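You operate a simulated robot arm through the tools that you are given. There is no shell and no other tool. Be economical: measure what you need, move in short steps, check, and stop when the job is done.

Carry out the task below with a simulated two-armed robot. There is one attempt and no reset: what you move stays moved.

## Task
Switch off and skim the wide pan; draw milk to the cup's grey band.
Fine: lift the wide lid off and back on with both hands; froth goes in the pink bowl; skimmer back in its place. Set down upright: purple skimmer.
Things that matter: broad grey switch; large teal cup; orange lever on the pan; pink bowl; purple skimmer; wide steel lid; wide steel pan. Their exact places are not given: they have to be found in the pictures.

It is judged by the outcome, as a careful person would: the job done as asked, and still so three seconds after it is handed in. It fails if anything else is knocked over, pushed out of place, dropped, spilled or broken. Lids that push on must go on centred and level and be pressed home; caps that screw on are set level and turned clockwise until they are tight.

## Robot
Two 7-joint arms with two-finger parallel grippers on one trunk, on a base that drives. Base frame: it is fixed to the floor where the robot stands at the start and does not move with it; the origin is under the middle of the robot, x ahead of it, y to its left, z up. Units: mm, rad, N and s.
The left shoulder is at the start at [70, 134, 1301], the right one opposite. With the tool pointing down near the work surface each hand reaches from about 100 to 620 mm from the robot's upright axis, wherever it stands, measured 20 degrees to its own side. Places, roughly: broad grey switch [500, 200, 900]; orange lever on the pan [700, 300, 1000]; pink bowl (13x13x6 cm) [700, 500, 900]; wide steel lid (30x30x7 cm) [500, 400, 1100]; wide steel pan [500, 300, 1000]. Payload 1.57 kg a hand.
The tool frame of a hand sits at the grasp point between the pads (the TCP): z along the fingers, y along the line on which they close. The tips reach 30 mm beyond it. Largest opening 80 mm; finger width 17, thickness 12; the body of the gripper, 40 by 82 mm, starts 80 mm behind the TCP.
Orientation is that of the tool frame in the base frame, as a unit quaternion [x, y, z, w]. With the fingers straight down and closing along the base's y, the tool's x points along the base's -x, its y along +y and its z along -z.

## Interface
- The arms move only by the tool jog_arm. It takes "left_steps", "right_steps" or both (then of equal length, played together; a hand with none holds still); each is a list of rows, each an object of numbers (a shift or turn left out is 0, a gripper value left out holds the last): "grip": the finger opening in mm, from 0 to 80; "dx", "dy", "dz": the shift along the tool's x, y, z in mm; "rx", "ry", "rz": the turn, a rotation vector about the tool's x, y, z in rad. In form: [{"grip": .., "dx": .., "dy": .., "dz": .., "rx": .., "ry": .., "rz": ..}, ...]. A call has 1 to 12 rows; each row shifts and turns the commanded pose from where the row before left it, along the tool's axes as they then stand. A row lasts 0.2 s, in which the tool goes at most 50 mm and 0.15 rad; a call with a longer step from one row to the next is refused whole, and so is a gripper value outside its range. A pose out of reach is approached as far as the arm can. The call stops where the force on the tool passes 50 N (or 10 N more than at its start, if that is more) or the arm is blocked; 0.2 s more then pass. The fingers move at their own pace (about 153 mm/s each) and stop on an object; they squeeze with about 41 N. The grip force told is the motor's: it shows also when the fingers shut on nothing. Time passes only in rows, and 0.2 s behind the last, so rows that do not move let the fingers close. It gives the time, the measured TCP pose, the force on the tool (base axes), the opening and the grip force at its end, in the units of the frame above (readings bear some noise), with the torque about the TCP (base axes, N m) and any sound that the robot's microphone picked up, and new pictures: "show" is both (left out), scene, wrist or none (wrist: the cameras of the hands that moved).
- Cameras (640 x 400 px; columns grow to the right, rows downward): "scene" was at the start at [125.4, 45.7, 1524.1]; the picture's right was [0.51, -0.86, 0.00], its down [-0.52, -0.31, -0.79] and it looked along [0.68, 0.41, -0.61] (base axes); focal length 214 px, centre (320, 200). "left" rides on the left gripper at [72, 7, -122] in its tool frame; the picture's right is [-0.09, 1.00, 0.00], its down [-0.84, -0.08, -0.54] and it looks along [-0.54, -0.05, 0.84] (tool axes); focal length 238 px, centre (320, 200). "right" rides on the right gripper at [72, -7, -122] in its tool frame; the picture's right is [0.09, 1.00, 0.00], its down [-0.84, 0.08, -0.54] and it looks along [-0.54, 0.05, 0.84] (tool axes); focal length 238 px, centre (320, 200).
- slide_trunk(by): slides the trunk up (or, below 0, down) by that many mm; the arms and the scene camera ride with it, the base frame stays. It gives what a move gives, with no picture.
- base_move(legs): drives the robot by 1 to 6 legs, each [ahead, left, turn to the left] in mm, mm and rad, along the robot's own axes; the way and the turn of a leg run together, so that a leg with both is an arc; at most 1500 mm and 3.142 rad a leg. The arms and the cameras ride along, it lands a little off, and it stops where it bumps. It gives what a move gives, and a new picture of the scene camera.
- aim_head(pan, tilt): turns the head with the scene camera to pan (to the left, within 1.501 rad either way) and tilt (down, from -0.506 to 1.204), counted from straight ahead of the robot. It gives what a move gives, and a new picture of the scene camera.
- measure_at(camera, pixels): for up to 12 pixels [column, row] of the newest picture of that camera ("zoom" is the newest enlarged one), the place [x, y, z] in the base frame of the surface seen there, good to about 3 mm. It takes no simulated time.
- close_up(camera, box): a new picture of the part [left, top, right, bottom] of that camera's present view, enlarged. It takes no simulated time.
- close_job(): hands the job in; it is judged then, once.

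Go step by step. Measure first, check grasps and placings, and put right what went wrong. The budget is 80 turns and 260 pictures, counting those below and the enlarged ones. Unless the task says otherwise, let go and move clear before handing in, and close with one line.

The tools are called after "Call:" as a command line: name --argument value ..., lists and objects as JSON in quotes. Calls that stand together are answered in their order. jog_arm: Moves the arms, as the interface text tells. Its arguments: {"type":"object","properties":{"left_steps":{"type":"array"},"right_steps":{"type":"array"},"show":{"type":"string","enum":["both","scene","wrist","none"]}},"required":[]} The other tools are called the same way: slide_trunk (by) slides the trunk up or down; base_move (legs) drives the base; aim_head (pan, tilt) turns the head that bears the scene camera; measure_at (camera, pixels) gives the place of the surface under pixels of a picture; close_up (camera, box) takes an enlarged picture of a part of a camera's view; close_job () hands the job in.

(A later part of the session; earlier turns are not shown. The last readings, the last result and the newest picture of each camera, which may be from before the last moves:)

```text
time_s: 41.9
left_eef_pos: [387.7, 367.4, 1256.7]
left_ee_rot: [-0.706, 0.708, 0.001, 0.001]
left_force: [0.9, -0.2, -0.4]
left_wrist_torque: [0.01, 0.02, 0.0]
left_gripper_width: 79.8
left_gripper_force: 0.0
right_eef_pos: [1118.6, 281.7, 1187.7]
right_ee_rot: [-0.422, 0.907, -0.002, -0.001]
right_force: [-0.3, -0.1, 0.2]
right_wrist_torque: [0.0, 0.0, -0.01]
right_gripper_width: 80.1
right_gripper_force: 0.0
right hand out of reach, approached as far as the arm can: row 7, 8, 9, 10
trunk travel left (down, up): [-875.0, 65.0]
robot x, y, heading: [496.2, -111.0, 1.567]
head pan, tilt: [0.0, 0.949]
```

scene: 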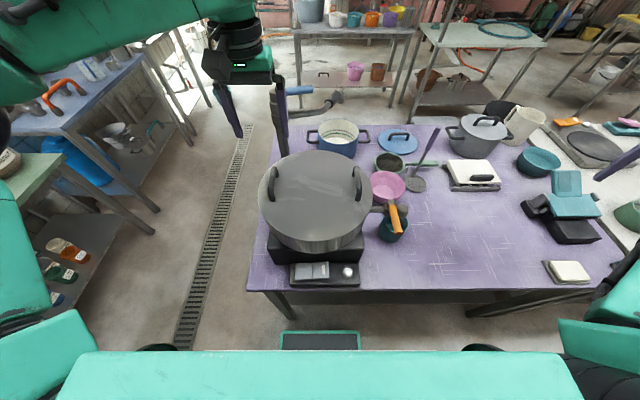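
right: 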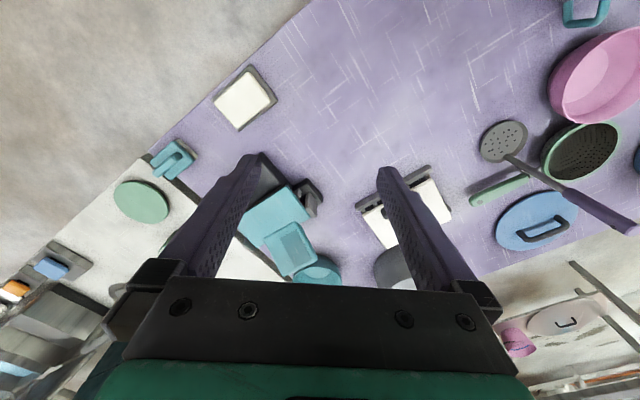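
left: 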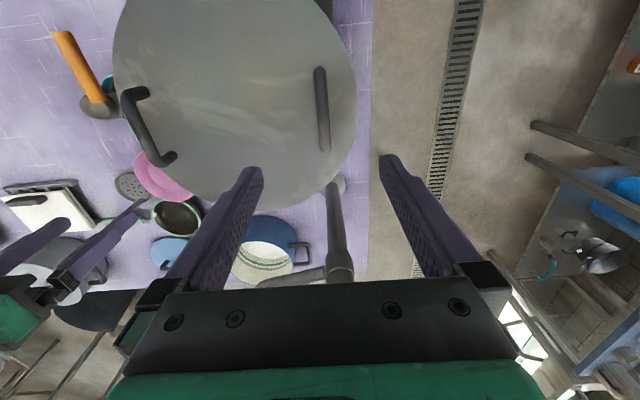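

Call:
jog_arm --right_steps '[{"rz": -0.14}, {"rz": -0.14}, {"rz": -0.14}, {"rz": -0.14}, {"dx": 10, "dy": 40}, {"dx": 10, "dy": 40}, {"dx": 10, "dy": 40}, {"dx": 0, "dy": 40, "dz": -10}, {"dx": 0, "dy": 40, "dz": -10}, {"dx": 0, "dy": 40, "dz": -10}, {"dx": 0, "dy": 40, "dz": -10}, {"dx": 0, "dy": 40, "dz": -10}]'

```text
time_s: 44.5
left_eef_pos: [385.0, 367.5, 1257.0]
left_ee_rot: [-0.706, 0.708, 0.0, 0.002]
left_force: [0.4, 0.4, 0.2]
left_wrist_torque: [-0.02, -0.06, -0.01]
left_gripper_width: 80.2
left_gripper_force: 0.1
right_eef_pos: [916.3, 311.1, 1241.2]
right_ee_rot: [-0.656, 0.755, -0.003, -0.002]
right_force: [-0.1, 0.2, -0.5]
right_wrist_torque: [0.01, -0.03, 0.01]
right_gripper_width: 79.8
right_gripper_force: 0.0
right hand out of reach, approached as far as the arm can: row 5, 6, 7
trunk travel left (down, up): [-875.0, 65.0]
robot x, y, heading: [498.8, -108.5, 1.561]
head pan, tilt: [0.0, 0.949]
```

scene: 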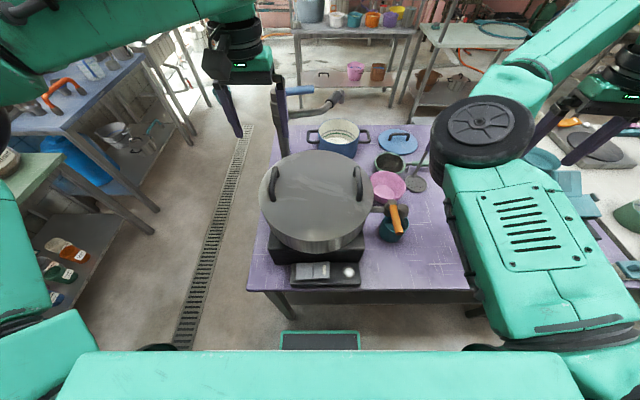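
right: 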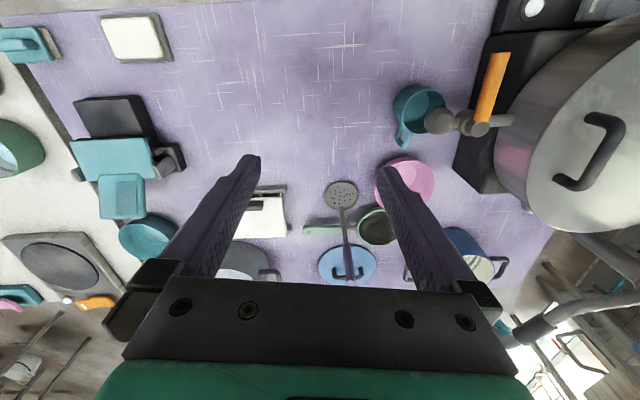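

Call:
jog_arm --right_steps '[{"dy": 45}, {"dy": 45}, {"dy": 45}, {"dy": 45}, {"dy": 45}, {"dy": 45}, {"rz": -0.08, "dy": 45}, {}]'

```text
time_s: 46.3
left_eef_pos: [388.0, 366.4, 1258.2]
left_ee_rot: [-0.706, 0.708, 0.0, 0.001]
left_force: [-0.1, -0.2, -0.5]
left_wrist_torque: [-0.02, 0.0, 0.0]
left_gripper_width: 80.1
left_gripper_force: 0.0
right_eef_pos: [857.9, 307.6, 1233.8]
right_ee_rot: [-0.678, 0.735, -0.001, -0.004]
right_force: [-0.1, -0.2, 1.0]
right_wrist_torque: [0.02, 0.0, 0.0]
right_gripper_width: 80.0
right_gripper_force: 0.0
right hand out of reach, approached as far as the arm can: row 2, 3, 4, 5, 6, 7
trunk travel left (down, up): [-875.0, 65.0]
robot x, y, heading: [496.5, -109.3, 1.565]
head pan, tilt: [0.0, 0.949]
```

scene: 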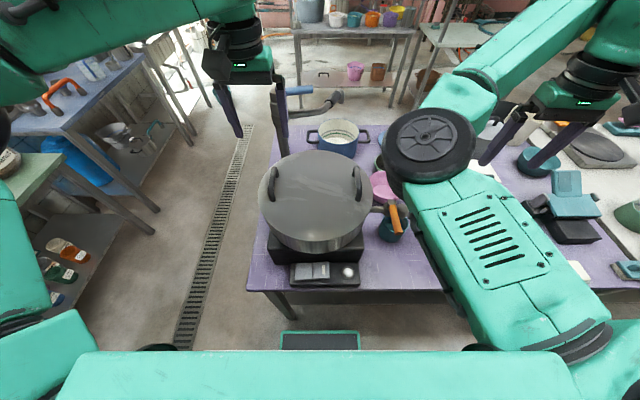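
right: 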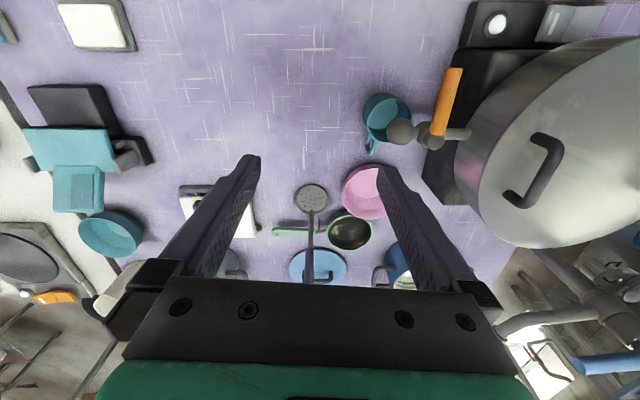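

The right elbow has folded to the wrong side. I'll back off the table and retrace the arm through the low, close-in pose to unfold it.

Call:
base_move --legs '[[-240, 0, 0]]'

Call:
jog_arm --right_steps '[{"dz": 40, "ry": -0.1}, {"dz": 40, "ry": -0.1}, {"dz": 40, "ry": -0.1}, {"dz": 40, "ry": -0.1}, {"dz": 40, "ry": -0.1}, {"dx": 20, "dy": 35, "dz": 10}, {"dx": 20, "dy": 35, "dz": 10}, {"dx": 20, "dy": 40}, {"dy": 40}, {"dy": 40}, {"dy": 40}, {}]'

```text
time_s: 48.1
left_eef_pos: [385.3, 132.0, 1255.6]
left_ee_rot: [0.708, -0.706, 0.001, 0.001]
left_force: [-0.3, 0.5, 0.7]
left_wrist_torque: [-0.06, 0.02, -0.03]
left_gripper_width: 80.0
left_gripper_force: 0.1
right_eef_pos: [856.8, 74.6, 1232.6]
right_ee_rot: [-0.68, 0.733, -0.003, -0.004]
right_force: [0.1, -0.3, -0.1]
right_wrist_torque: [-0.01, 0.02, -0.01]
right_gripper_width: 79.8
right_gripper_force: 0.1
trunk travel left (down, up): [-875.0, 65.0]
robot x, y, heading: [497.2, -349.0, 1.571]
head pan, tilt: [0.0, 0.949]
```

scene: 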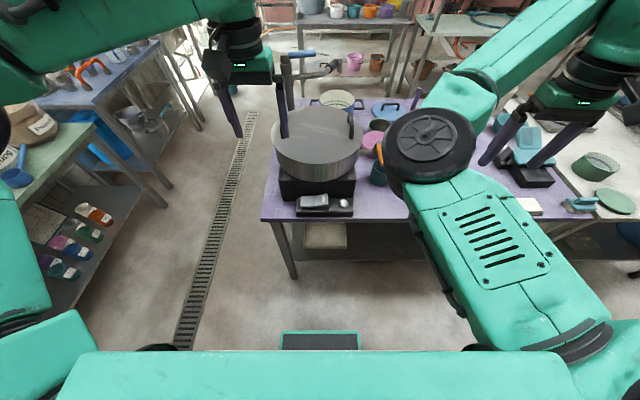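

```text
time_s: 49.7
left_eef_pos: [383.8, 127.7, 1257.1]
left_ee_rot: [0.708, -0.706, 0.0, -0.002]
left_force: [0.2, -0.6, 0.1]
left_wrist_torque: [0.01, -0.04, 0.02]
left_gripper_width: 80.1
left_gripper_force: 0.0
right_eef_pos: [852.7, 130.0, 1091.1]
right_ee_rot: [-0.632, 0.698, 0.178, 0.285]
right_force: [-0.3, 0.4, 0.3]
right_wrist_torque: [-0.02, 0.02, -0.02]
right_gripper_width: 79.8
right_gripper_force: 0.1
right hand out of reach, approached as far as the arm can: row 1
trunk travel left (down, up): [-875.0, 65.0]
robot x, y, heading: [497.4, -351.1, 1.567]
head pan, tilt: [0.0, 0.949]
stopped in row 8 (right hand): the arm was blocked; the commanded pose is now the measured one
```

scene: 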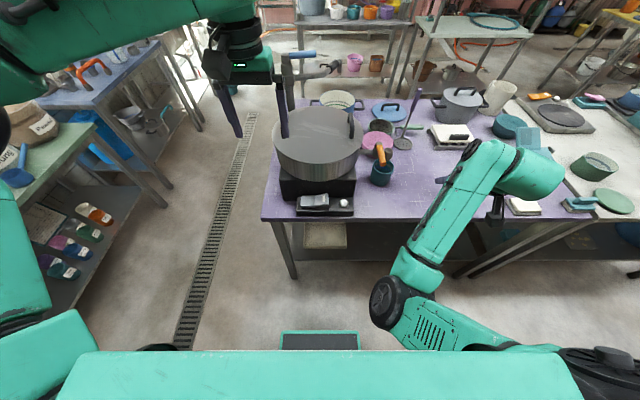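
right: 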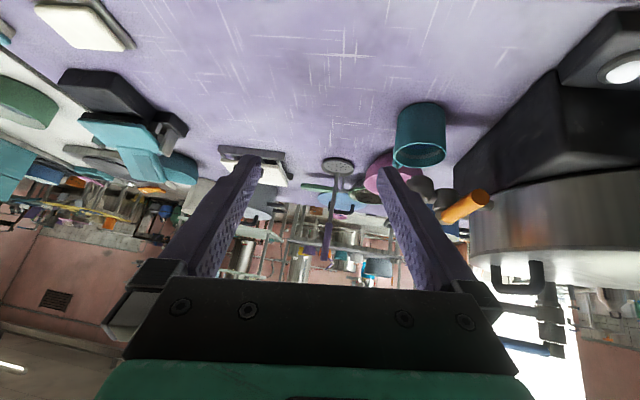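

Call:
jog_arm --right_steps '[{"dx": 35, "dy": -6, "dz": -27}, {"dx": 35, "dy": -6, "dz": -27}, {"dx": 35, "dy": -6, "dz": -27}, {"dx": 35, "dy": -6, "dz": -27}, {"rx": -0.026, "ry": 0.111, "rz": -0.016}, {"rx": -0.026, "ry": 0.111, "rz": -0.016}, {"rx": -0.026, "ry": 0.111, "rz": -0.016}, {"rx": -0.026, "ry": 0.111, "rz": -0.016}, {"rx": -0.026, "ry": 0.111, "rz": -0.016}, {"rx": -0.026, "ry": 0.111, "rz": -0.016}, {"dz": 45}, {"dz": 45}]' --show "scene"

```text
time_s: 50.6
left_eef_pos: [387.5, 130.5, 1257.2]
left_ee_rot: [0.708, -0.706, 0.0, 0.0]
left_force: [0.0, 0.0, 0.5]
left_wrist_torque: [-0.02, 0.01, 0.01]
left_gripper_width: 80.0
left_gripper_force: 0.0
right_eef_pos: [907.7, 5.5, 1110.9]
right_ee_rot: [-0.636, 0.687, 0.119, 0.331]
right_force: [0.9, -0.4, -0.1]
right_wrist_torque: [-0.01, -0.02, 0.0]
right_gripper_width: 80.2
right_gripper_force: 0.2
right hand out of reach, approached as far as the arm can: row 3, 4
trunk travel left (down, up): [-875.0, 65.0]
robot x, y, heading: [495.1, -343.7, 1.568]
head pan, tilt: [0.0, 0.949]
stopped in row 4 (right hand): the arm was blocked; the commanded pose is now the measured one
```

scene: 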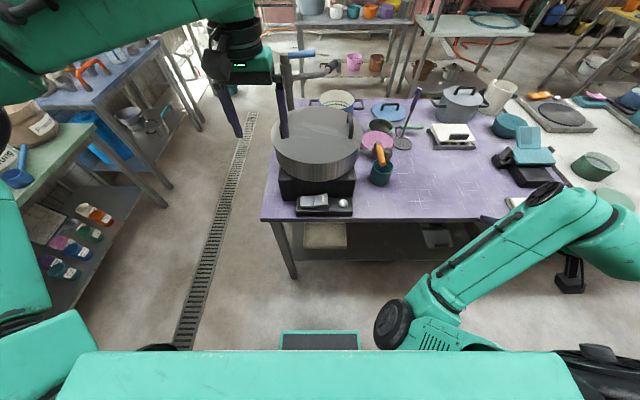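

Call:
jog_arm --right_steps '[{"dx": -4.4, "dy": -45, "dz": -1}, {"dx": -4.4, "dy": -45, "dz": -1}, {"dx": -4.4, "dy": -45, "dz": -1}, {"dx": -4.4, "dy": -45, "dz": -1}, {"dx": -4.4, "dy": -45, "dz": -1}, {"dx": -4.4, "dy": -45, "dz": -1}, {"dx": -4.4, "dy": -45, "dz": -1}, {"dx": -4.4, "dy": -45, "dz": -1}, {"ry": 0.14}, {"ry": 0.14}, {"ry": 0.14}, {"ry": 0.14}]' --show "none"

Call:
jog_arm --right_steps '[{"ry": 0.14}, {"ry": 0.14}, {"ry": 0.14}, {"ry": 0.14}, {"ry": 0.14}, {"ry": 0.14}, {"ry": 0.14}, {"ry": 0.14}, {"ry": 0.14}, {}]' --show "scene"

Call:
aim_head --pan -0.8 --tilt 0.7

```text
time_s: 53.2
left_eef_pos: [385.3, 129.1, 1257.3]
left_ee_rot: [0.708, -0.707, 0.0, 0.0]
left_force: [0.4, -0.2, 0.1]
left_wrist_torque: [0.02, 0.01, -0.04]
left_gripper_width: 80.1
left_gripper_force: 0.0
right_eef_pos: [1244.9, -28.6, 1222.8]
right_ee_rot: [-0.647, 0.738, 0.005, 0.193]
right_force: [-0.8, 0.0, 0.2]
right_wrist_torque: [0.01, 0.0, -0.01]
right_gripper_width: 79.8
right_gripper_force: 0.1
right hand out of reach, approached as far as the arm can: row 11, 12
trunk travel left (down, up): [-875.0, 65.0]
robot x, y, heading: [500.3, -349.7, 1.569]
head pan, tilt: [0.0, 0.949]
```

```text
time_s: 55.4
left_eef_pos: [384.8, 129.3, 1256.2]
left_ee_rot: [0.708, -0.706, 0.0, 0.001]
left_force: [0.0, 0.7, -0.1]
left_wrist_torque: [-0.02, 0.01, 0.03]
left_gripper_width: 80.0
left_gripper_force: 0.2
right_eef_pos: [1108.9, -29.9, 1107.8]
right_ee_rot: [-0.597, 0.723, -0.298, -0.178]
right_force: [-0.1, 0.6, -0.1]
right_wrist_torque: [-0.02, 0.0, -0.01]
right_gripper_width: 80.1
right_gripper_force: 0.0
right hand out of reach, approached as far as the arm can: row 1, 2, 3, 4, 5, 6, 7, 8, 9
trunk travel left (down, up): [-875.0, 65.0]
robot x, y, heading: [500.0, -348.4, 1.568]
head pan, tilt: [0.0, 0.949]
```

scene: 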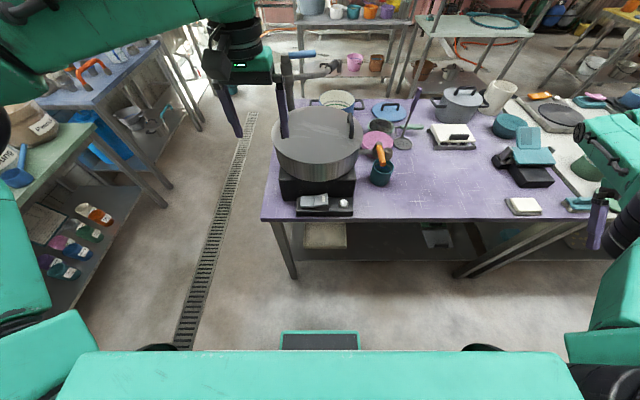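

```text
time_s: 56.5
left_eef_pos: [385.8, 128.5, 1257.3]
left_ee_rot: [0.708, -0.706, -0.001, -0.001]
left_force: [0.0, -0.6, -0.6]
left_wrist_torque: [-0.02, 0.06, -0.01]
left_gripper_width: 79.9
left_gripper_force: 0.1
right_eef_pos: [1110.1, -30.9, 1109.3]
right_ee_rot: [-0.597, 0.724, -0.297, -0.178]
right_force: [0.0, -0.5, 0.7]
right_wrist_torque: [-0.03, 0.01, 0.02]
right_gripper_width: 80.0
right_gripper_force: 0.0
trunk travel left (down, up): [-875.0, 65.0]
robot x, y, heading: [503.1, -347.0, 1.568]
head pan, tilt: [-0.799, 0.7]
```

scene: 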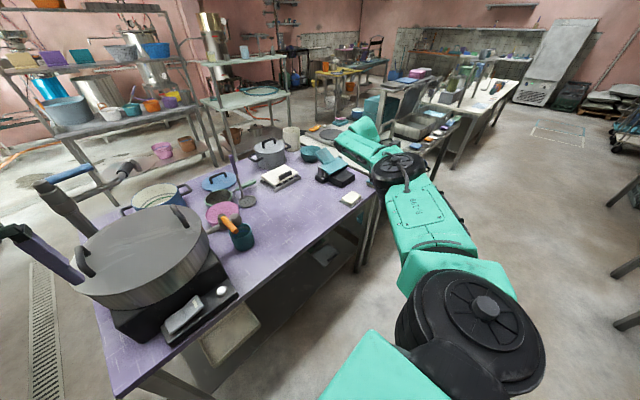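

Call:
jog_arm --right_steps '[{"rx": -0.029, "ry": -0.1145, "rz": -0.031, "dy": 30}, {"rx": -0.029, "ry": -0.1145, "rz": -0.031, "dy": 30}, {"rx": -0.029, "ry": -0.1145, "rz": -0.031, "dy": 30}, {"rx": -0.029, "ry": -0.1145, "rz": -0.031, "dy": 30}, {"rx": -0.029, "ry": -0.1145, "rz": -0.031, "dy": 30}, {"rx": -0.029, "ry": -0.1145, "rz": -0.031, "dy": 30}, {"dy": 40, "dz": -20}, {"dy": 40, "dz": -20}, {"dy": 40, "dz": -20}, {"dy": 40, "dz": -20}, {"dy": 40, "dz": -20}, {}]' --show "scene"

```text
time_s: 59.1
left_eef_pos: [386.0, 127.7, 1257.9]
left_ee_rot: [0.708, -0.706, 0.0, 0.0]
left_force: [-0.4, -0.2, -0.6]
left_wrist_torque: [0.01, -0.02, 0.03]
left_gripper_width: 80.0
left_gripper_force: 0.1
right_eef_pos: [734.2, -18.5, 1186.4]
right_ee_rot: [0.708, -0.706, 0.0, 0.0]
right_force: [-1.4, 0.5, -0.5]
right_wrist_torque: [0.01, 0.0, 0.02]
right_gripper_width: 79.9
right_gripper_force: 0.0
trunk travel left (down, up): [-875.0, 65.0]
robot x, y, heading: [498.3, -340.9, 1.571]
head pan, tilt: [-0.799, 0.7]
```

scene: 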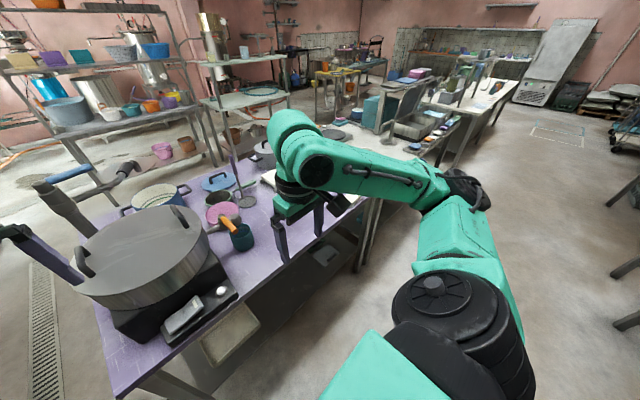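

Call:
jog_arm --right_steps '[{"dx": -28, "dy": 27, "dz": -15}, {"dx": -28, "dy": 27, "dz": -15}, {"dx": -28, "dy": 27, "dz": -15}, {"dx": -28, "dy": 27, "dz": -15}, {"dx": -28, "dy": 27, "dz": -15}, {}]' --show "none"

Call:
base_move --legs '[[235, 0, 0]]'

Call:
aim_head --pan 0.0 --tilt 0.949

Call:
jog_arm --right_steps '[{}]' --left_steps '[{}]' --show "wrist"

```text
time_s: 60.5
left_eef_pos: [386.3, 127.5, 1258.2]
left_ee_rot: [0.709, -0.706, -0.001, -0.001]
left_force: [-0.6, -0.3, 0.2]
left_wrist_torque: [0.03, 0.01, -0.01]
left_gripper_width: 80.1
left_gripper_force: 0.0
right_eef_pos: [599.4, 122.7, 1265.6]
right_ee_rot: [0.708, -0.706, -0.001, 0.0]
right_force: [-1.2, -0.1, -1.0]
right_wrist_torque: [0.02, 0.03, 0.0]
right_gripper_width: 79.8
right_gripper_force: 0.0
trunk travel left (down, up): [-875.0, 65.0]
robot x, y, heading: [501.4, -346.1, 1.572]
head pan, tilt: [-0.799, 0.7]
```

```text
time_s: 62.3
left_eef_pos: [383.2, 361.2, 1258.7]
left_ee_rot: [0.709, -0.706, -0.002, -0.001]
left_force: [-0.3, -0.4, -0.2]
left_wrist_torque: [0.03, 0.0, 0.0]
left_gripper_width: 79.8
left_gripper_force: 0.2
right_eef_pos: [598.2, 354.7, 1265.0]
right_ee_rot: [0.709, -0.705, -0.001, 0.001]
right_force: [0.4, -0.3, -1.2]
right_wrist_torque: [0.01, 0.01, 0.01]
right_gripper_width: 79.9
right_gripper_force: 0.0
trunk travel left (down, up): [-875.0, 65.0]
robot x, y, heading: [500.3, -107.8, 1.574]
head pan, tilt: [-0.799, 0.7]
```

scene: 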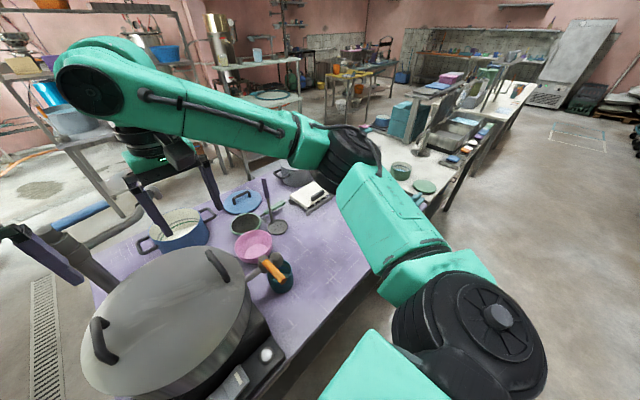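

```text
time_s: 63.4
left_eef_pos: [384.2, 363.9, 1258.5]
left_ee_rot: [0.708, -0.706, 0.0, -0.001]
left_force: [0.0, 0.1, -0.1]
left_wrist_torque: [-0.01, 0.04, 0.0]
left_gripper_width: 79.9
left_gripper_force: 0.1
right_eef_pos: [598.4, 357.2, 1265.0]
right_ee_rot: [0.709, -0.705, -0.001, 0.001]
right_force: [-0.8, 0.0, -0.3]
right_wrist_torque: [0.02, 0.0, -0.04]
right_gripper_width: 80.1
right_gripper_force: 0.0
trunk travel left (down, up): [-875.0, 65.0]
robot x, y, heading: [500.4, -107.9, 1.577]
head pan, tilt: [0.0, 0.949]
```

scene: 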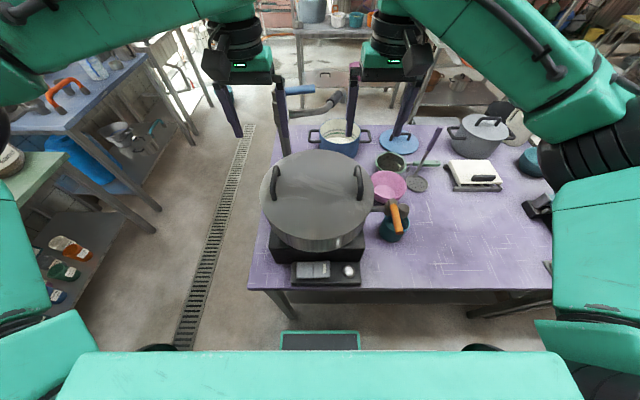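

```text
time_s: 63.8
left_eef_pos: [383.1, 364.6, 1257.5]
left_ee_rot: [0.708, -0.706, -0.001, 0.0]
left_force: [-0.1, -0.4, -0.3]
left_wrist_torque: [0.0, -0.02, 0.03]
left_gripper_width: 80.1
left_gripper_force: 0.0
right_eef_pos: [598.9, 358.4, 1265.4]
right_ee_rot: [0.71, -0.705, 0.0, 0.001]
right_force: [-0.4, -0.5, -0.7]
right_wrist_torque: [0.02, 0.02, 0.0]
right_gripper_width: 80.0
right_gripper_force: 0.1
trunk travel left (down, up): [-875.0, 65.0]
robot x, y, heading: [498.3, -111.9, 1.573]
head pan, tilt: [0.0, 0.949]
```

right: 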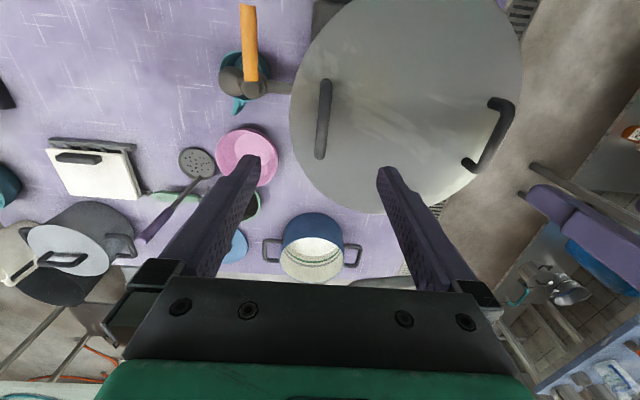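
left: 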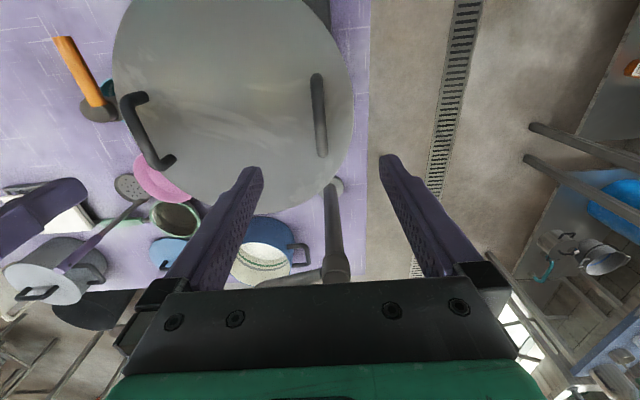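

Both arms are well placed now. I'll measure the two lid handles in the wrist pictures.

Call:
measure_at --camera "right" --pixels '[[325, 85], [323, 115], [320, 150], [503, 105], [492, 135], [475, 165], [350, 120], [400, 25], [390, 200], [293, 120]]'

Call:
measure_at --camera "left" --pixels '[[317, 80], [320, 115], [322, 150], [128, 105], [143, 135], [165, 160], [235, 100], [352, 90], [115, 95]]'

```text
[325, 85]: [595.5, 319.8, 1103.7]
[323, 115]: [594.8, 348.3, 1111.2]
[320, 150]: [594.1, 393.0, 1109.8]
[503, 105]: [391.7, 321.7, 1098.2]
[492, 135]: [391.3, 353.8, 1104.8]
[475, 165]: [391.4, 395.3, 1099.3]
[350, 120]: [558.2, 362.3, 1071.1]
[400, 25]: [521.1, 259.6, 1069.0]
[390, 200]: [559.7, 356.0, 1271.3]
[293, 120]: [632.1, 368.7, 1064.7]
```

```text
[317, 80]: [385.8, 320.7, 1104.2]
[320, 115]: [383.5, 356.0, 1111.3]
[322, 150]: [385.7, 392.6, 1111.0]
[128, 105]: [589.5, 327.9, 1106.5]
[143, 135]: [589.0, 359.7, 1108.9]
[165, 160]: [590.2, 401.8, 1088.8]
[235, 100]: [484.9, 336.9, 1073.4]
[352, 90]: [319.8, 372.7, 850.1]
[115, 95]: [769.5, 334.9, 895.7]
```

Call:
jog_arm --left_steps '[{"dx": 5, "dy": -3, "dz": 40}, {"dz": 40}, {"dz": 35}, {"dz": 20}, {"dz": 16}, {"grip": 0}, {}, {}]' --right_steps '[{"dx": -1, "dy": 5, "dz": 40}, {"dz": 40}, {"dz": 40}, {"dz": 22}, {"dz": 16}, {"grip": 0}, {}, {}]'

```text
time_s: 65.6
left_eef_pos: [383.2, 358.1, 1106.5]
left_ee_rot: [0.71, -0.704, -0.002, 0.002]
left_force: [-32.0, -0.5, 0.1]
left_wrist_torque: [0.38, 0.06, -0.07]
left_gripper_width: 13.7
left_gripper_force: 29.9
right_eef_pos: [593.5, 360.5, 1106.3]
right_ee_rot: [0.708, -0.706, 0.002, -0.001]
right_force: [32.3, 0.5, -0.7]
right_wrist_torque: [0.19, 0.05, 0.01]
right_gripper_width: 13.4
right_gripper_force: 30.4
trunk travel left (down, up): [-875.0, 65.0]
robot x, y, heading: [498.8, -114.1, 1.575]
head pan, tilt: [0.0, 0.949]
```

scene: 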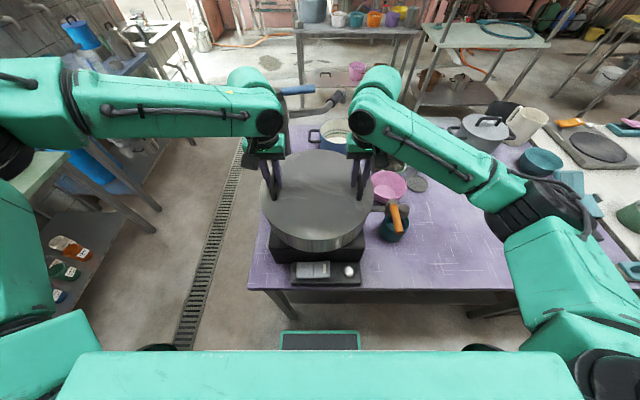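
right: 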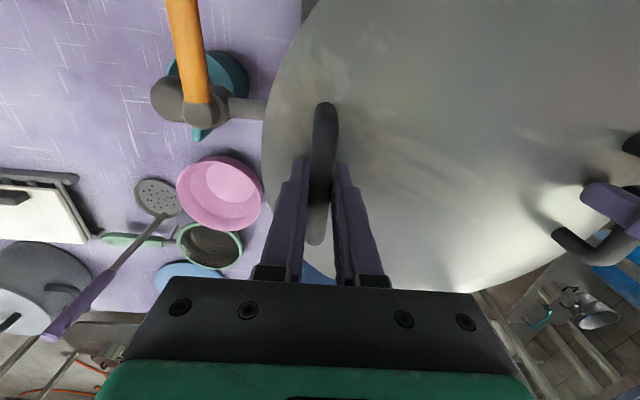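
left: 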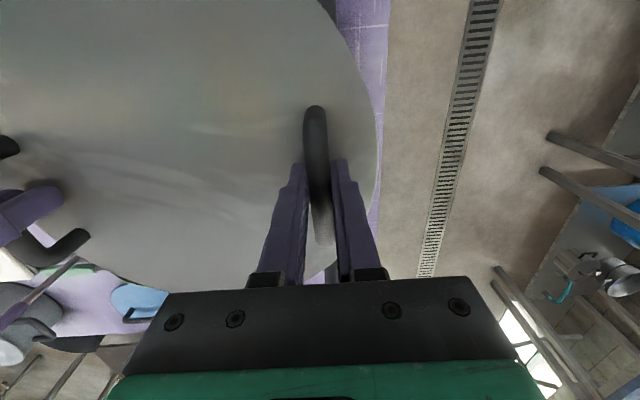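

Call:
jog_arm --left_steps '[{"dy": 1.5}, {"dy": 1}, {}]' --right_steps '[{"dy": -1.5}, {"dy": -1}, {}]' --show "none"

```text
time_s: 66.4
left_eef_pos: [384.0, 358.6, 1107.5]
left_ee_rot: [0.708, -0.707, 0.001, 0.0]
left_force: [-20.5, -1.8, 0.3]
left_wrist_torque: [-0.28, 0.03, -0.17]
left_gripper_width: 13.8
left_gripper_force: 29.9
right_eef_pos: [592.6, 358.9, 1106.7]
right_ee_rot: [0.71, -0.705, 0.0, 0.002]
right_force: [20.6, 0.4, 0.8]
right_wrist_torque: [-0.25, -0.03, -0.25]
right_gripper_width: 13.5
right_gripper_force: 30.2
trunk travel left (down, up): [-875.0, 65.0]
robot x, y, heading: [497.5, -108.3, 1.576]
head pan, tilt: [0.0, 0.949]
```

Call:
jog_arm --left_steps '[{"dy": 2}, {"dy": 1.5}, {"dz": -5}, {"dz": -15}, {"dz": -20}, {"dz": -25}, {"dz": -25}, {}]' --right_steps '[{"dy": -2}, {"dy": -1.5}, {"dz": -5}, {"dz": -15}, {"dz": -20}, {"dz": -25}, {"dz": -25}, {}]' --show "both"

```text
time_s: 68.2
left_eef_pos: [383.6, 358.8, 1197.8]
left_ee_rot: [0.708, -0.707, 0.003, -0.006]
left_force: [48.2, -0.6, -2.7]
left_wrist_torque: [0.09, -0.08, 0.0]
left_gripper_width: 13.6
left_gripper_force: 30.3
right_eef_pos: [594.2, 362.2, 1199.0]
right_ee_rot: [0.712, -0.702, -0.006, 0.005]
right_force: [-49.0, -0.1, -2.2]
right_wrist_torque: [-0.08, 0.03, -0.18]
right_gripper_width: 13.5
right_gripper_force: 29.9
trunk travel left (down, up): [-875.0, 65.0]
robot x, y, heading: [499.5, -111.9, 1.578]
head pan, tilt: [0.0, 0.949]
```

scene: 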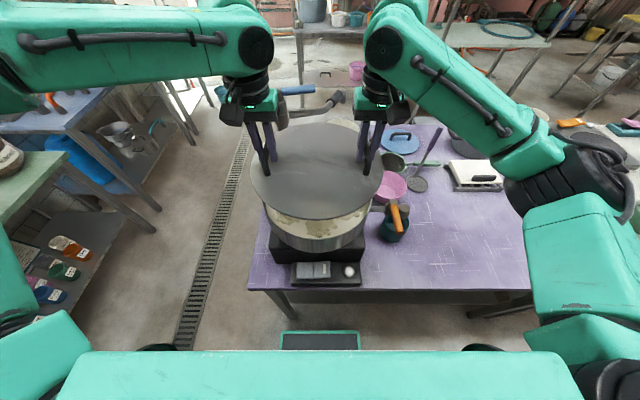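
right: 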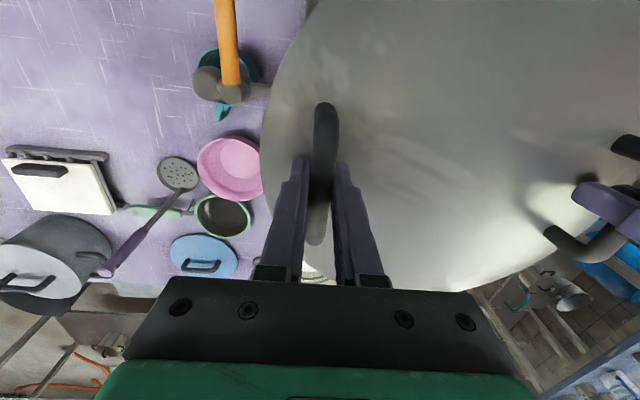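
left: 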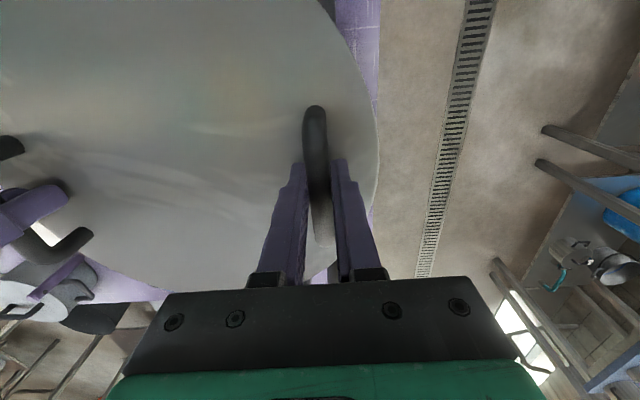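

Call:
jog_arm --left_steps '[{"dy": -1.2}, {"dy": -1, "dz": -10}, {}]' --right_steps '[{"dy": 1.2}, {"dy": 1, "dz": -10}, {}]' --show "none"

Call:
base_move --legs '[[0, -460, 0]]'

```text
time_s: 69.0
left_eef_pos: [384.6, 360.0, 1206.9]
left_ee_rot: [0.708, -0.706, 0.002, -0.003]
left_force: [33.0, -0.4, -2.2]
left_wrist_torque: [0.18, -0.11, -0.07]
left_gripper_width: 13.8
left_gripper_force: 30.3
right_eef_pos: [595.8, 361.2, 1208.6]
right_ee_rot: [0.71, -0.704, -0.004, 0.004]
right_force: [-32.6, 0.3, -3.3]
right_wrist_torque: [-0.19, 0.05, -0.2]
right_gripper_width: 13.5
right_gripper_force: 30.0
trunk travel left (down, up): [-875.0, 65.0]
robot x, y, heading: [499.4, -111.3, 1.573]
head pan, tilt: [0.0, 0.949]
```

```text
time_s: 71.8
left_eef_pos: [854.1, 360.2, 1207.6]
left_ee_rot: [0.71, -0.705, 0.001, -0.005]
left_force: [31.7, 0.0, -2.8]
left_wrist_torque: [0.04, -0.07, -0.1]
left_gripper_width: 13.4
left_gripper_force: 30.3
right_eef_pos: [1063.9, 363.9, 1208.1]
right_ee_rot: [0.711, -0.703, -0.003, 0.003]
right_force: [-32.3, 0.8, -3.1]
right_wrist_torque: [-0.03, 0.05, -0.18]
right_gripper_width: 13.7
right_gripper_force: 30.2
trunk travel left (down, up): [-875.0, 65.0]
robot x, y, heading: [970.5, -107.0, 1.576]
head pan, tilt: [0.0, 0.949]
```

scene: 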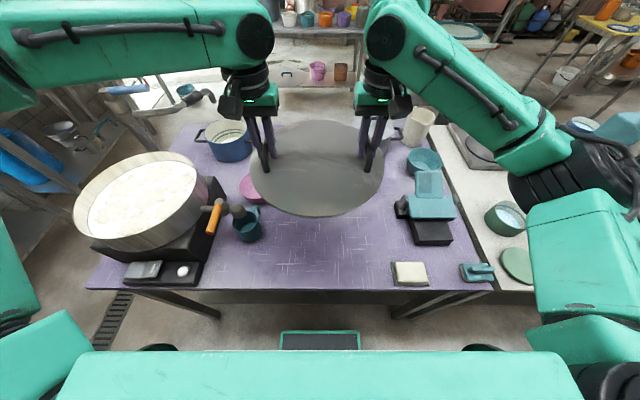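

Call:
measure_at --camera "scene" --pixels '[[263, 232], [242, 232], [399, 206], [415, 240], [394, 275], [260, 194], [330, 235], [345, 285], [250, 222]]'

Call:
close_up --camera "scene" --box '[60, 140, 280, 290]'

Call:
close_up --camera "scene" --box '[220, 100, 460, 250]'

```text
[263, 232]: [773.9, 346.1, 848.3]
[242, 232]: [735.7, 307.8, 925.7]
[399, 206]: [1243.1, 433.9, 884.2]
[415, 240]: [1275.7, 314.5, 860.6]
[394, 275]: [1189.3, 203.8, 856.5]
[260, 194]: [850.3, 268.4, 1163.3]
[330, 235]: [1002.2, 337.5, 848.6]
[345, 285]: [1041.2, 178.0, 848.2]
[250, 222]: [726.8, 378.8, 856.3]
```

```text
2.67 times, centred on (170, 215) of scene
```

zoom: 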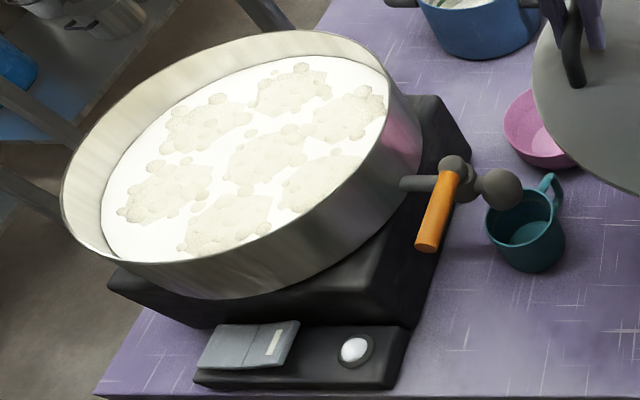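

```text
2.67 times, centred on (340, 175) of scene
```

zoom: 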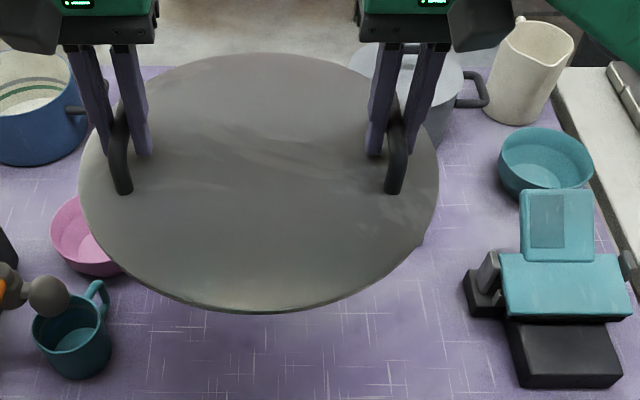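

Call:
jog_arm --left_steps '[{"dy": -1.2}, {"dy": -1}, {"dx": 8, "dy": -20}, {"dx": 8, "dy": -20}, {"dz": 40}, {"dz": 40}, {"dz": 40}, {"dz": 40}, {"dz": 40}, {"dz": 40}, {"dz": 25}, {}]' --right_steps '[{"dy": 1.2}, {"dy": 1}, {"dx": 8, "dy": -20}, {"dx": 8, "dy": -20}, {"dz": 40}, {"dz": 40}, {"dz": 40}, {"dz": 40}, {"dz": 40}, {"dz": 40}, {"dz": 25}, {}]' --show "scene"

```text
time_s: 73.7
left_eef_pos: [881.6, 330.9, 1050.8]
left_ee_rot: [0.707, -0.707, 0.006, -0.014]
left_force: [1.6, 5.5, -2.5]
left_wrist_torque: [-0.22, 0.01, 0.57]
left_gripper_width: 14.4
left_gripper_force: 30.2
left hand out of reach, approached as far as the arm can: row 7, 8, 9
right_eef_pos: [1091.5, 347.4, 1039.1]
right_ee_rot: [0.719, -0.695, -0.011, 0.013]
right_force: [-1.2, -4.8, -1.7]
right_wrist_torque: [0.26, 0.06, 0.54]
right_gripper_width: 13.7
right_gripper_force: 30.4
trunk travel left (down, up): [-875.0, 65.0]
robot x, y, heading: [970.8, -113.2, 1.577]
head pan, tilt: [0.0, 0.949]
stopped in row 9 (left hand): the force on the tool passed its limit (the readings are from after the stop); the commanded pose is now the measured one
```

scene: 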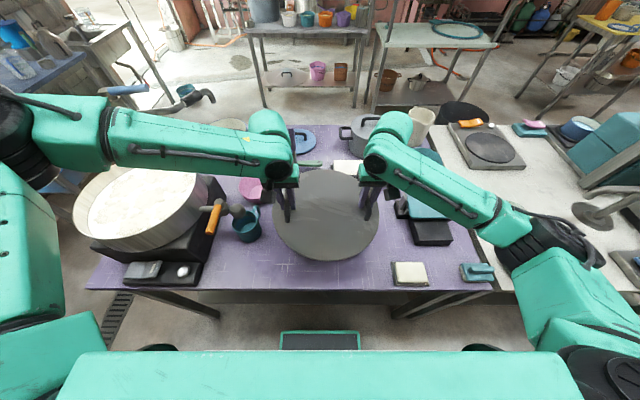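

Call:
measure_at --camera "scene" --pixels '[[120, 160], [160, 170], [220, 175], [60, 170], [20, 150], [80, 180], [20, 210], [50, 240], [230, 168], [285, 180], [140, 240], [190, 190]]'

```text
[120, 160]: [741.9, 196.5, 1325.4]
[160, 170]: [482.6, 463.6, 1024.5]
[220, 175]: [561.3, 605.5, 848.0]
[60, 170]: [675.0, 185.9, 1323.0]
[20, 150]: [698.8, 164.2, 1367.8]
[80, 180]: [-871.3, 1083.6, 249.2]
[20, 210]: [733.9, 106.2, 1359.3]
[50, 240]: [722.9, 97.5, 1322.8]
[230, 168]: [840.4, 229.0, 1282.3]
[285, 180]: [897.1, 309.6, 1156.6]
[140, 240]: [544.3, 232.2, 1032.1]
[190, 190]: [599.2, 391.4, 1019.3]
```

Call:
jog_arm --right_steps '[{"dz": -6}, {"dz": -5}, {}]' --left_steps '[{}, {}, {}]' --show "none"

Call:
slide_trunk --by -120

Call:
aim_head --pan 0.0 --tilt 0.9

```text
time_s: 74.5
left_eef_pos: [883.9, 331.0, 1049.9]
left_ee_rot: [-0.707, 0.707, -0.006, 0.014]
left_force: [1.6, 5.8, -2.8]
left_wrist_torque: [0.59, 0.01, 0.63]
left_gripper_width: 14.2
left_gripper_force: 30.3
right_eef_pos: [1093.1, 346.0, 1049.6]
right_ee_rot: [0.717, -0.697, -0.011, 0.013]
right_force: [-1.5, -5.5, -3.6]
right_wrist_torque: [-0.59, -0.11, 0.57]
right_gripper_width: 13.6
right_gripper_force: 29.9
trunk travel left (down, up): [-875.0, 65.0]
robot x, y, heading: [968.6, -111.5, 1.579]
head pan, tilt: [0.0, 0.949]
```

```text
time_s: 76.0
left_eef_pos: [882.5, 330.5, 932.0]
left_ee_rot: [-0.707, 0.708, -0.006, 0.014]
left_force: [1.4, 5.7, -2.7]
left_wrist_torque: [0.13, -0.03, 0.57]
left_gripper_width: 14.5
left_gripper_force: 30.4
right_eef_pos: [1092.6, 346.7, 930.1]
right_ee_rot: [0.717, -0.696, -0.011, 0.012]
right_force: [-1.5, -6.3, -2.1]
right_wrist_torque: [-0.13, 0.0, 0.54]
right_gripper_width: 13.7
right_gripper_force: 29.8
trunk travel left (down, up): [-755.0, 185.0]
robot x, y, heading: [972.4, -109.3, 1.58]
head pan, tilt: [0.0, 0.949]
```

```text
time_s: 76.6
left_eef_pos: [882.1, 330.7, 930.5]
left_ee_rot: [-0.706, 0.708, -0.006, 0.014]
left_force: [2.5, 5.0, -2.2]
left_wrist_torque: [-0.22, -0.04, 0.56]
left_gripper_width: 14.6
left_gripper_force: 30.5
right_eef_pos: [1094.5, 347.0, 928.8]
right_ee_rot: [0.717, -0.697, -0.011, 0.012]
right_force: [-2.4, -5.2, -2.7]
right_wrist_torque: [0.16, 0.04, 0.51]
right_gripper_width: 13.8
right_gripper_force: 30.0
trunk travel left (down, up): [-755.0, 185.0]
robot x, y, heading: [970.0, -108.7, 1.573]
head pan, tilt: [0.0, 0.901]
```

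scene: 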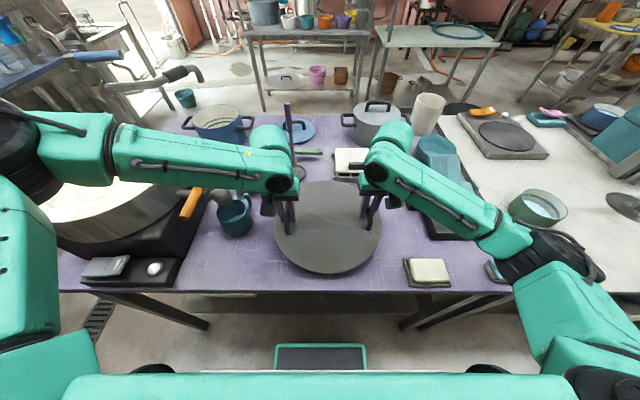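

Call:
slide_trunk --by -10

Call:
close_up --camera "scene" --box '[240, 160, 420, 290]'

```text
time_s: 77.2
left_eef_pos: [883.0, 330.8, 920.1]
left_ee_rot: [-0.706, 0.708, -0.006, 0.013]
left_force: [2.5, 5.9, -2.5]
left_wrist_torque: [-0.28, -0.04, 0.52]
left_gripper_width: 14.4
left_gripper_force: 30.9
right_eef_pos: [1093.4, 346.5, 919.7]
right_ee_rot: [0.717, -0.697, -0.012, 0.011]
right_force: [-2.2, -4.5, -2.6]
right_wrist_torque: [0.25, 0.06, 0.46]
right_gripper_width: 13.8
right_gripper_force: 30.8
trunk travel left (down, up): [-745.0, 195.0]
robot x, y, heading: [969.7, -110.3, 1.569]
head pan, tilt: [0.0, 0.901]
```

```text
3.08 times, centred on (330, 225) of scene
```

zoom: 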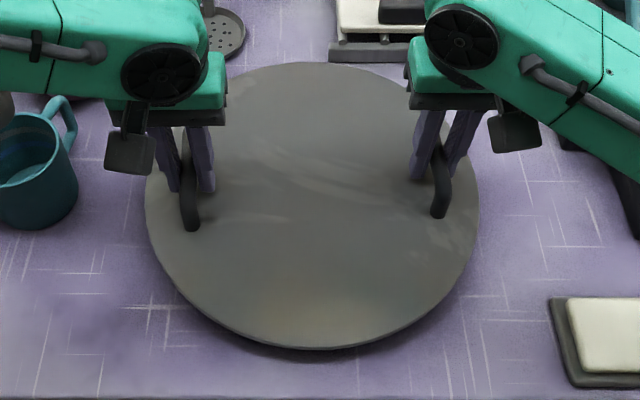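

Call:
slide_trunk --by -7

Call:
slide_trunk --by -4

Call:
slide_trunk --by -4

```text
time_s: 77.8
left_eef_pos: [883.4, 330.6, 914.9]
left_ee_rot: [-0.706, 0.708, -0.006, 0.013]
left_force: [1.7, 6.1, -2.6]
left_wrist_torque: [-0.2, 0.0, 0.54]
left_gripper_width: 14.2
left_gripper_force: 30.8
right_eef_pos: [1093.3, 347.8, 912.3]
right_ee_rot: [0.717, -0.696, -0.011, 0.012]
right_force: [-0.9, -5.2, -2.8]
right_wrist_torque: [0.21, 0.05, 0.51]
right_gripper_width: 13.7
right_gripper_force: 29.7
trunk travel left (down, up): [-738.0, 202.0]
robot x, y, heading: [969.6, -107.8, 1.58]
head pan, tilt: [0.0, 0.901]
```

```text
time_s: 78.3
left_eef_pos: [883.4, 330.5, 909.1]
left_ee_rot: [-0.706, 0.708, -0.007, 0.014]
left_force: [2.6, 5.5, -2.8]
left_wrist_torque: [-0.1, -0.01, 0.53]
left_gripper_width: 14.3
left_gripper_force: 31.0
right_eef_pos: [1093.2, 346.1, 908.8]
right_ee_rot: [0.717, -0.696, -0.011, 0.013]
right_force: [-1.1, -5.4, -2.5]
right_wrist_torque: [0.0, 0.01, 0.54]
right_gripper_width: 13.7
right_gripper_force: 30.1
trunk travel left (down, up): [-734.0, 206.0]
robot x, y, heading: [969.6, -111.6, 1.573]
head pan, tilt: [0.0, 0.901]
```

```text
time_s: 78.8
left_eef_pos: [882.9, 330.4, 907.7]
left_ee_rot: [-0.706, 0.708, -0.006, 0.014]
left_force: [2.1, 6.9, 3.0]
left_wrist_torque: [-0.88, -0.11, 0.55]
left_gripper_width: 14.4
left_gripper_force: 30.8
right_eef_pos: [1092.3, 346.1, 906.2]
right_ee_rot: [0.718, -0.696, -0.013, 0.011]
right_force: [-1.8, -3.6, 7.8]
right_wrist_torque: [-0.86, -0.07, 0.55]
right_gripper_width: 14.0
right_gripper_force: 30.8
trunk travel left (down, up): [-730.0, 210.0]
robot x, y, heading: [970.2, -108.4, 1.577]
head pan, tilt: [0.0, 0.901]
```

Call:
jog_arm --left_steps '[{"grip": 60}, {}, {}]' --right_steps '[{"grip": 60}, {}, {}]' --show "none"

Call:
slide_trunk --by 150

Call:
aim_head --pan 0.0 --tilt 0.9

```text
time_s: 79.6
left_eef_pos: [883.8, 328.8, 904.7]
left_ee_rot: [-0.706, 0.708, -0.006, 0.014]
left_force: [-0.2, 1.0, 0.6]
left_wrist_torque: [-0.05, 0.0, 0.01]
left_gripper_width: 59.8
left_gripper_force: 0.0
right_eef_pos: [1093.1, 345.6, 905.2]
right_ee_rot: [0.717, -0.697, -0.012, 0.011]
right_force: [1.0, -0.2, 0.2]
right_wrist_torque: [0.0, 0.03, 0.01]
right_gripper_width: 59.8
right_gripper_force: 0.1
trunk travel left (down, up): [-730.0, 210.0]
robot x, y, heading: [973.3, -105.4, 1.575]
head pan, tilt: [0.0, 0.901]
```

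```text
time_s: 81.4
left_eef_pos: [883.1, 328.3, 1055.2]
left_ee_rot: [-0.706, 0.708, -0.006, 0.014]
left_force: [0.6, 0.2, -0.7]
left_wrist_torque: [-0.03, 0.0, 0.01]
left_gripper_width: 59.9
left_gripper_force: 0.0
right_eef_pos: [1092.5, 345.5, 1055.4]
right_ee_rot: [0.717, -0.697, -0.013, 0.011]
right_force: [-0.7, 0.0, -0.1]
right_wrist_torque: [-0.03, -0.04, -0.03]
right_gripper_width: 59.9
right_gripper_force: 0.0
trunk travel left (down, up): [-880.0, 60.0]
robot x, y, heading: [970.8, -107.0, 1.573]
head pan, tilt: [0.0, 0.901]
```

```text
time_s: 82.0
left_eef_pos: [883.5, 330.0, 1056.4]
left_ee_rot: [-0.706, 0.708, -0.005, 0.013]
left_force: [-0.6, 0.6, -0.4]
left_wrist_torque: [-0.04, -0.04, -0.01]
left_gripper_width: 60.0
left_gripper_force: 0.1
right_eef_pos: [1093.1, 345.8, 1055.8]
right_ee_rot: [0.717, -0.696, -0.012, 0.012]
right_force: [0.7, 0.3, 0.1]
right_wrist_torque: [0.0, 0.01, -0.03]
right_gripper_width: 60.2
right_gripper_force: 0.0
trunk travel left (down, up): [-880.0, 60.0]
robot x, y, heading: [968.7, -108.7, 1.575]
head pan, tilt: [0.0, 0.901]
```

scene: 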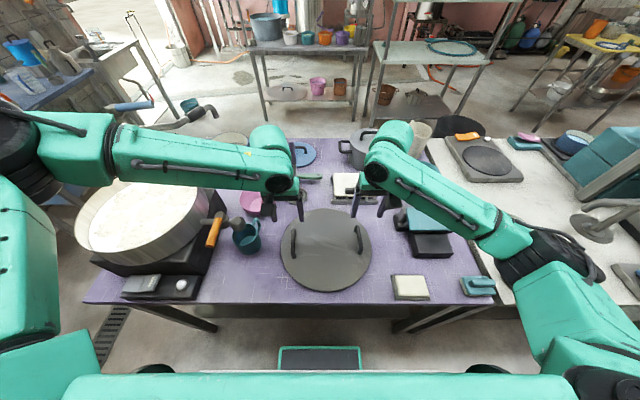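

Call:
jog_arm --left_steps '[{"dz": -45}, {"dz": -45}, {"dz": -45}, {"dz": -45}, {"dx": 30, "dy": 30, "dz": -20}, {"dx": 30, "dy": 35}, {"dx": 30, "dy": 35}, {"dx": 30, "dy": 35}, {"dy": 45}]' --right_steps '[{"dz": -45}, {"dz": -45}, {"dz": -45}, {"dx": 10, "dz": -40}, {"dx": 20}, {"dx": 20}, {"dx": 20}, {}, {}]' --show "none"

Call:
base_move --legs '[[0, 320, 0]]'

Call:
aim_head --pan -0.2 --tilt 0.8

```text
time_s: 84.0
left_eef_pos: [691.6, 205.1, 1246.8]
left_ee_rot: [-0.706, 0.708, -0.008, 0.015]
left_force: [-0.9, -0.9, 0.3]
left_wrist_torque: [-0.01, -0.03, 0.03]
left_gripper_width: 59.9
left_gripper_force: 0.0
right_eef_pos: [1097.6, 275.6, 1230.4]
right_ee_rot: [0.717, -0.697, -0.01, 0.01]
right_force: [-0.3, -0.5, 0.7]
right_wrist_torque: [-0.02, 0.02, -0.01]
right_gripper_width: 59.9
right_gripper_force: 0.1
trunk travel left (down, up): [-880.0, 60.0]
robot x, y, heading: [969.3, -107.7, 1.575]
head pan, tilt: [0.0, 0.901]
```

```text
time_s: 86.2
left_eef_pos: [376.3, 206.9, 1248.9]
left_ee_rot: [-0.704, 0.71, -0.004, 0.013]
left_force: [0.1, 0.0, 0.9]
left_wrist_torque: [-0.01, 0.01, 0.03]
left_gripper_width: 59.8
left_gripper_force: 0.1
right_eef_pos: [782.1, 273.5, 1230.1]
right_ee_rot: [0.714, -0.699, -0.013, 0.011]
right_force: [0.8, -0.2, 1.1]
right_wrist_torque: [0.01, 0.04, -0.02]
right_gripper_width: 60.1
right_gripper_force: 0.1
trunk travel left (down, up): [-880.0, 60.0]
robot x, y, heading: [643.8, -108.4, 1.568]
head pan, tilt: [0.0, 0.901]
```

scene: 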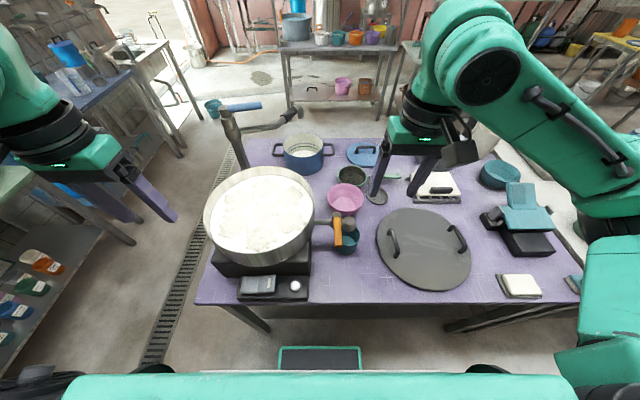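

```text
time_s: 86.9
left_eef_pos: [373.1, 208.1, 1246.3]
left_ee_rot: [-0.703, 0.711, -0.006, 0.014]
left_force: [0.1, 0.3, 0.2]
left_wrist_torque: [0.01, 0.01, 0.0]
left_gripper_width: 59.9
left_gripper_force: 0.0
right_eef_pos: [780.5, 273.7, 1230.7]
right_ee_rot: [0.714, -0.699, -0.012, 0.011]
right_force: [0.4, 0.1, 0.0]
right_wrist_torque: [0.01, 0.02, -0.03]
right_gripper_width: 59.8
right_gripper_force: 0.0
trunk travel left (down, up): [-880.0, 60.0]
robot x, y, heading: [644.5, -104.6, 1.571]
head pan, tilt: [-0.201, 0.799]
```

scene: 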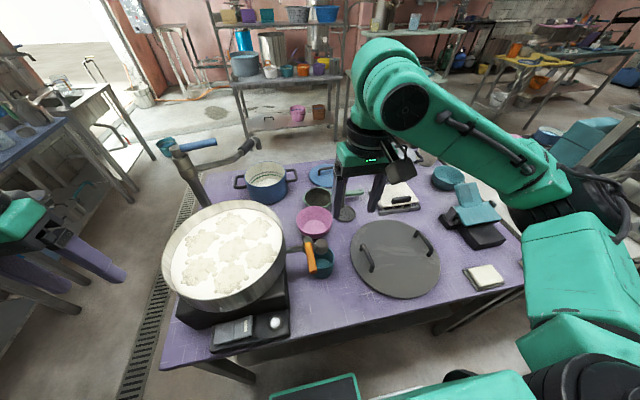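

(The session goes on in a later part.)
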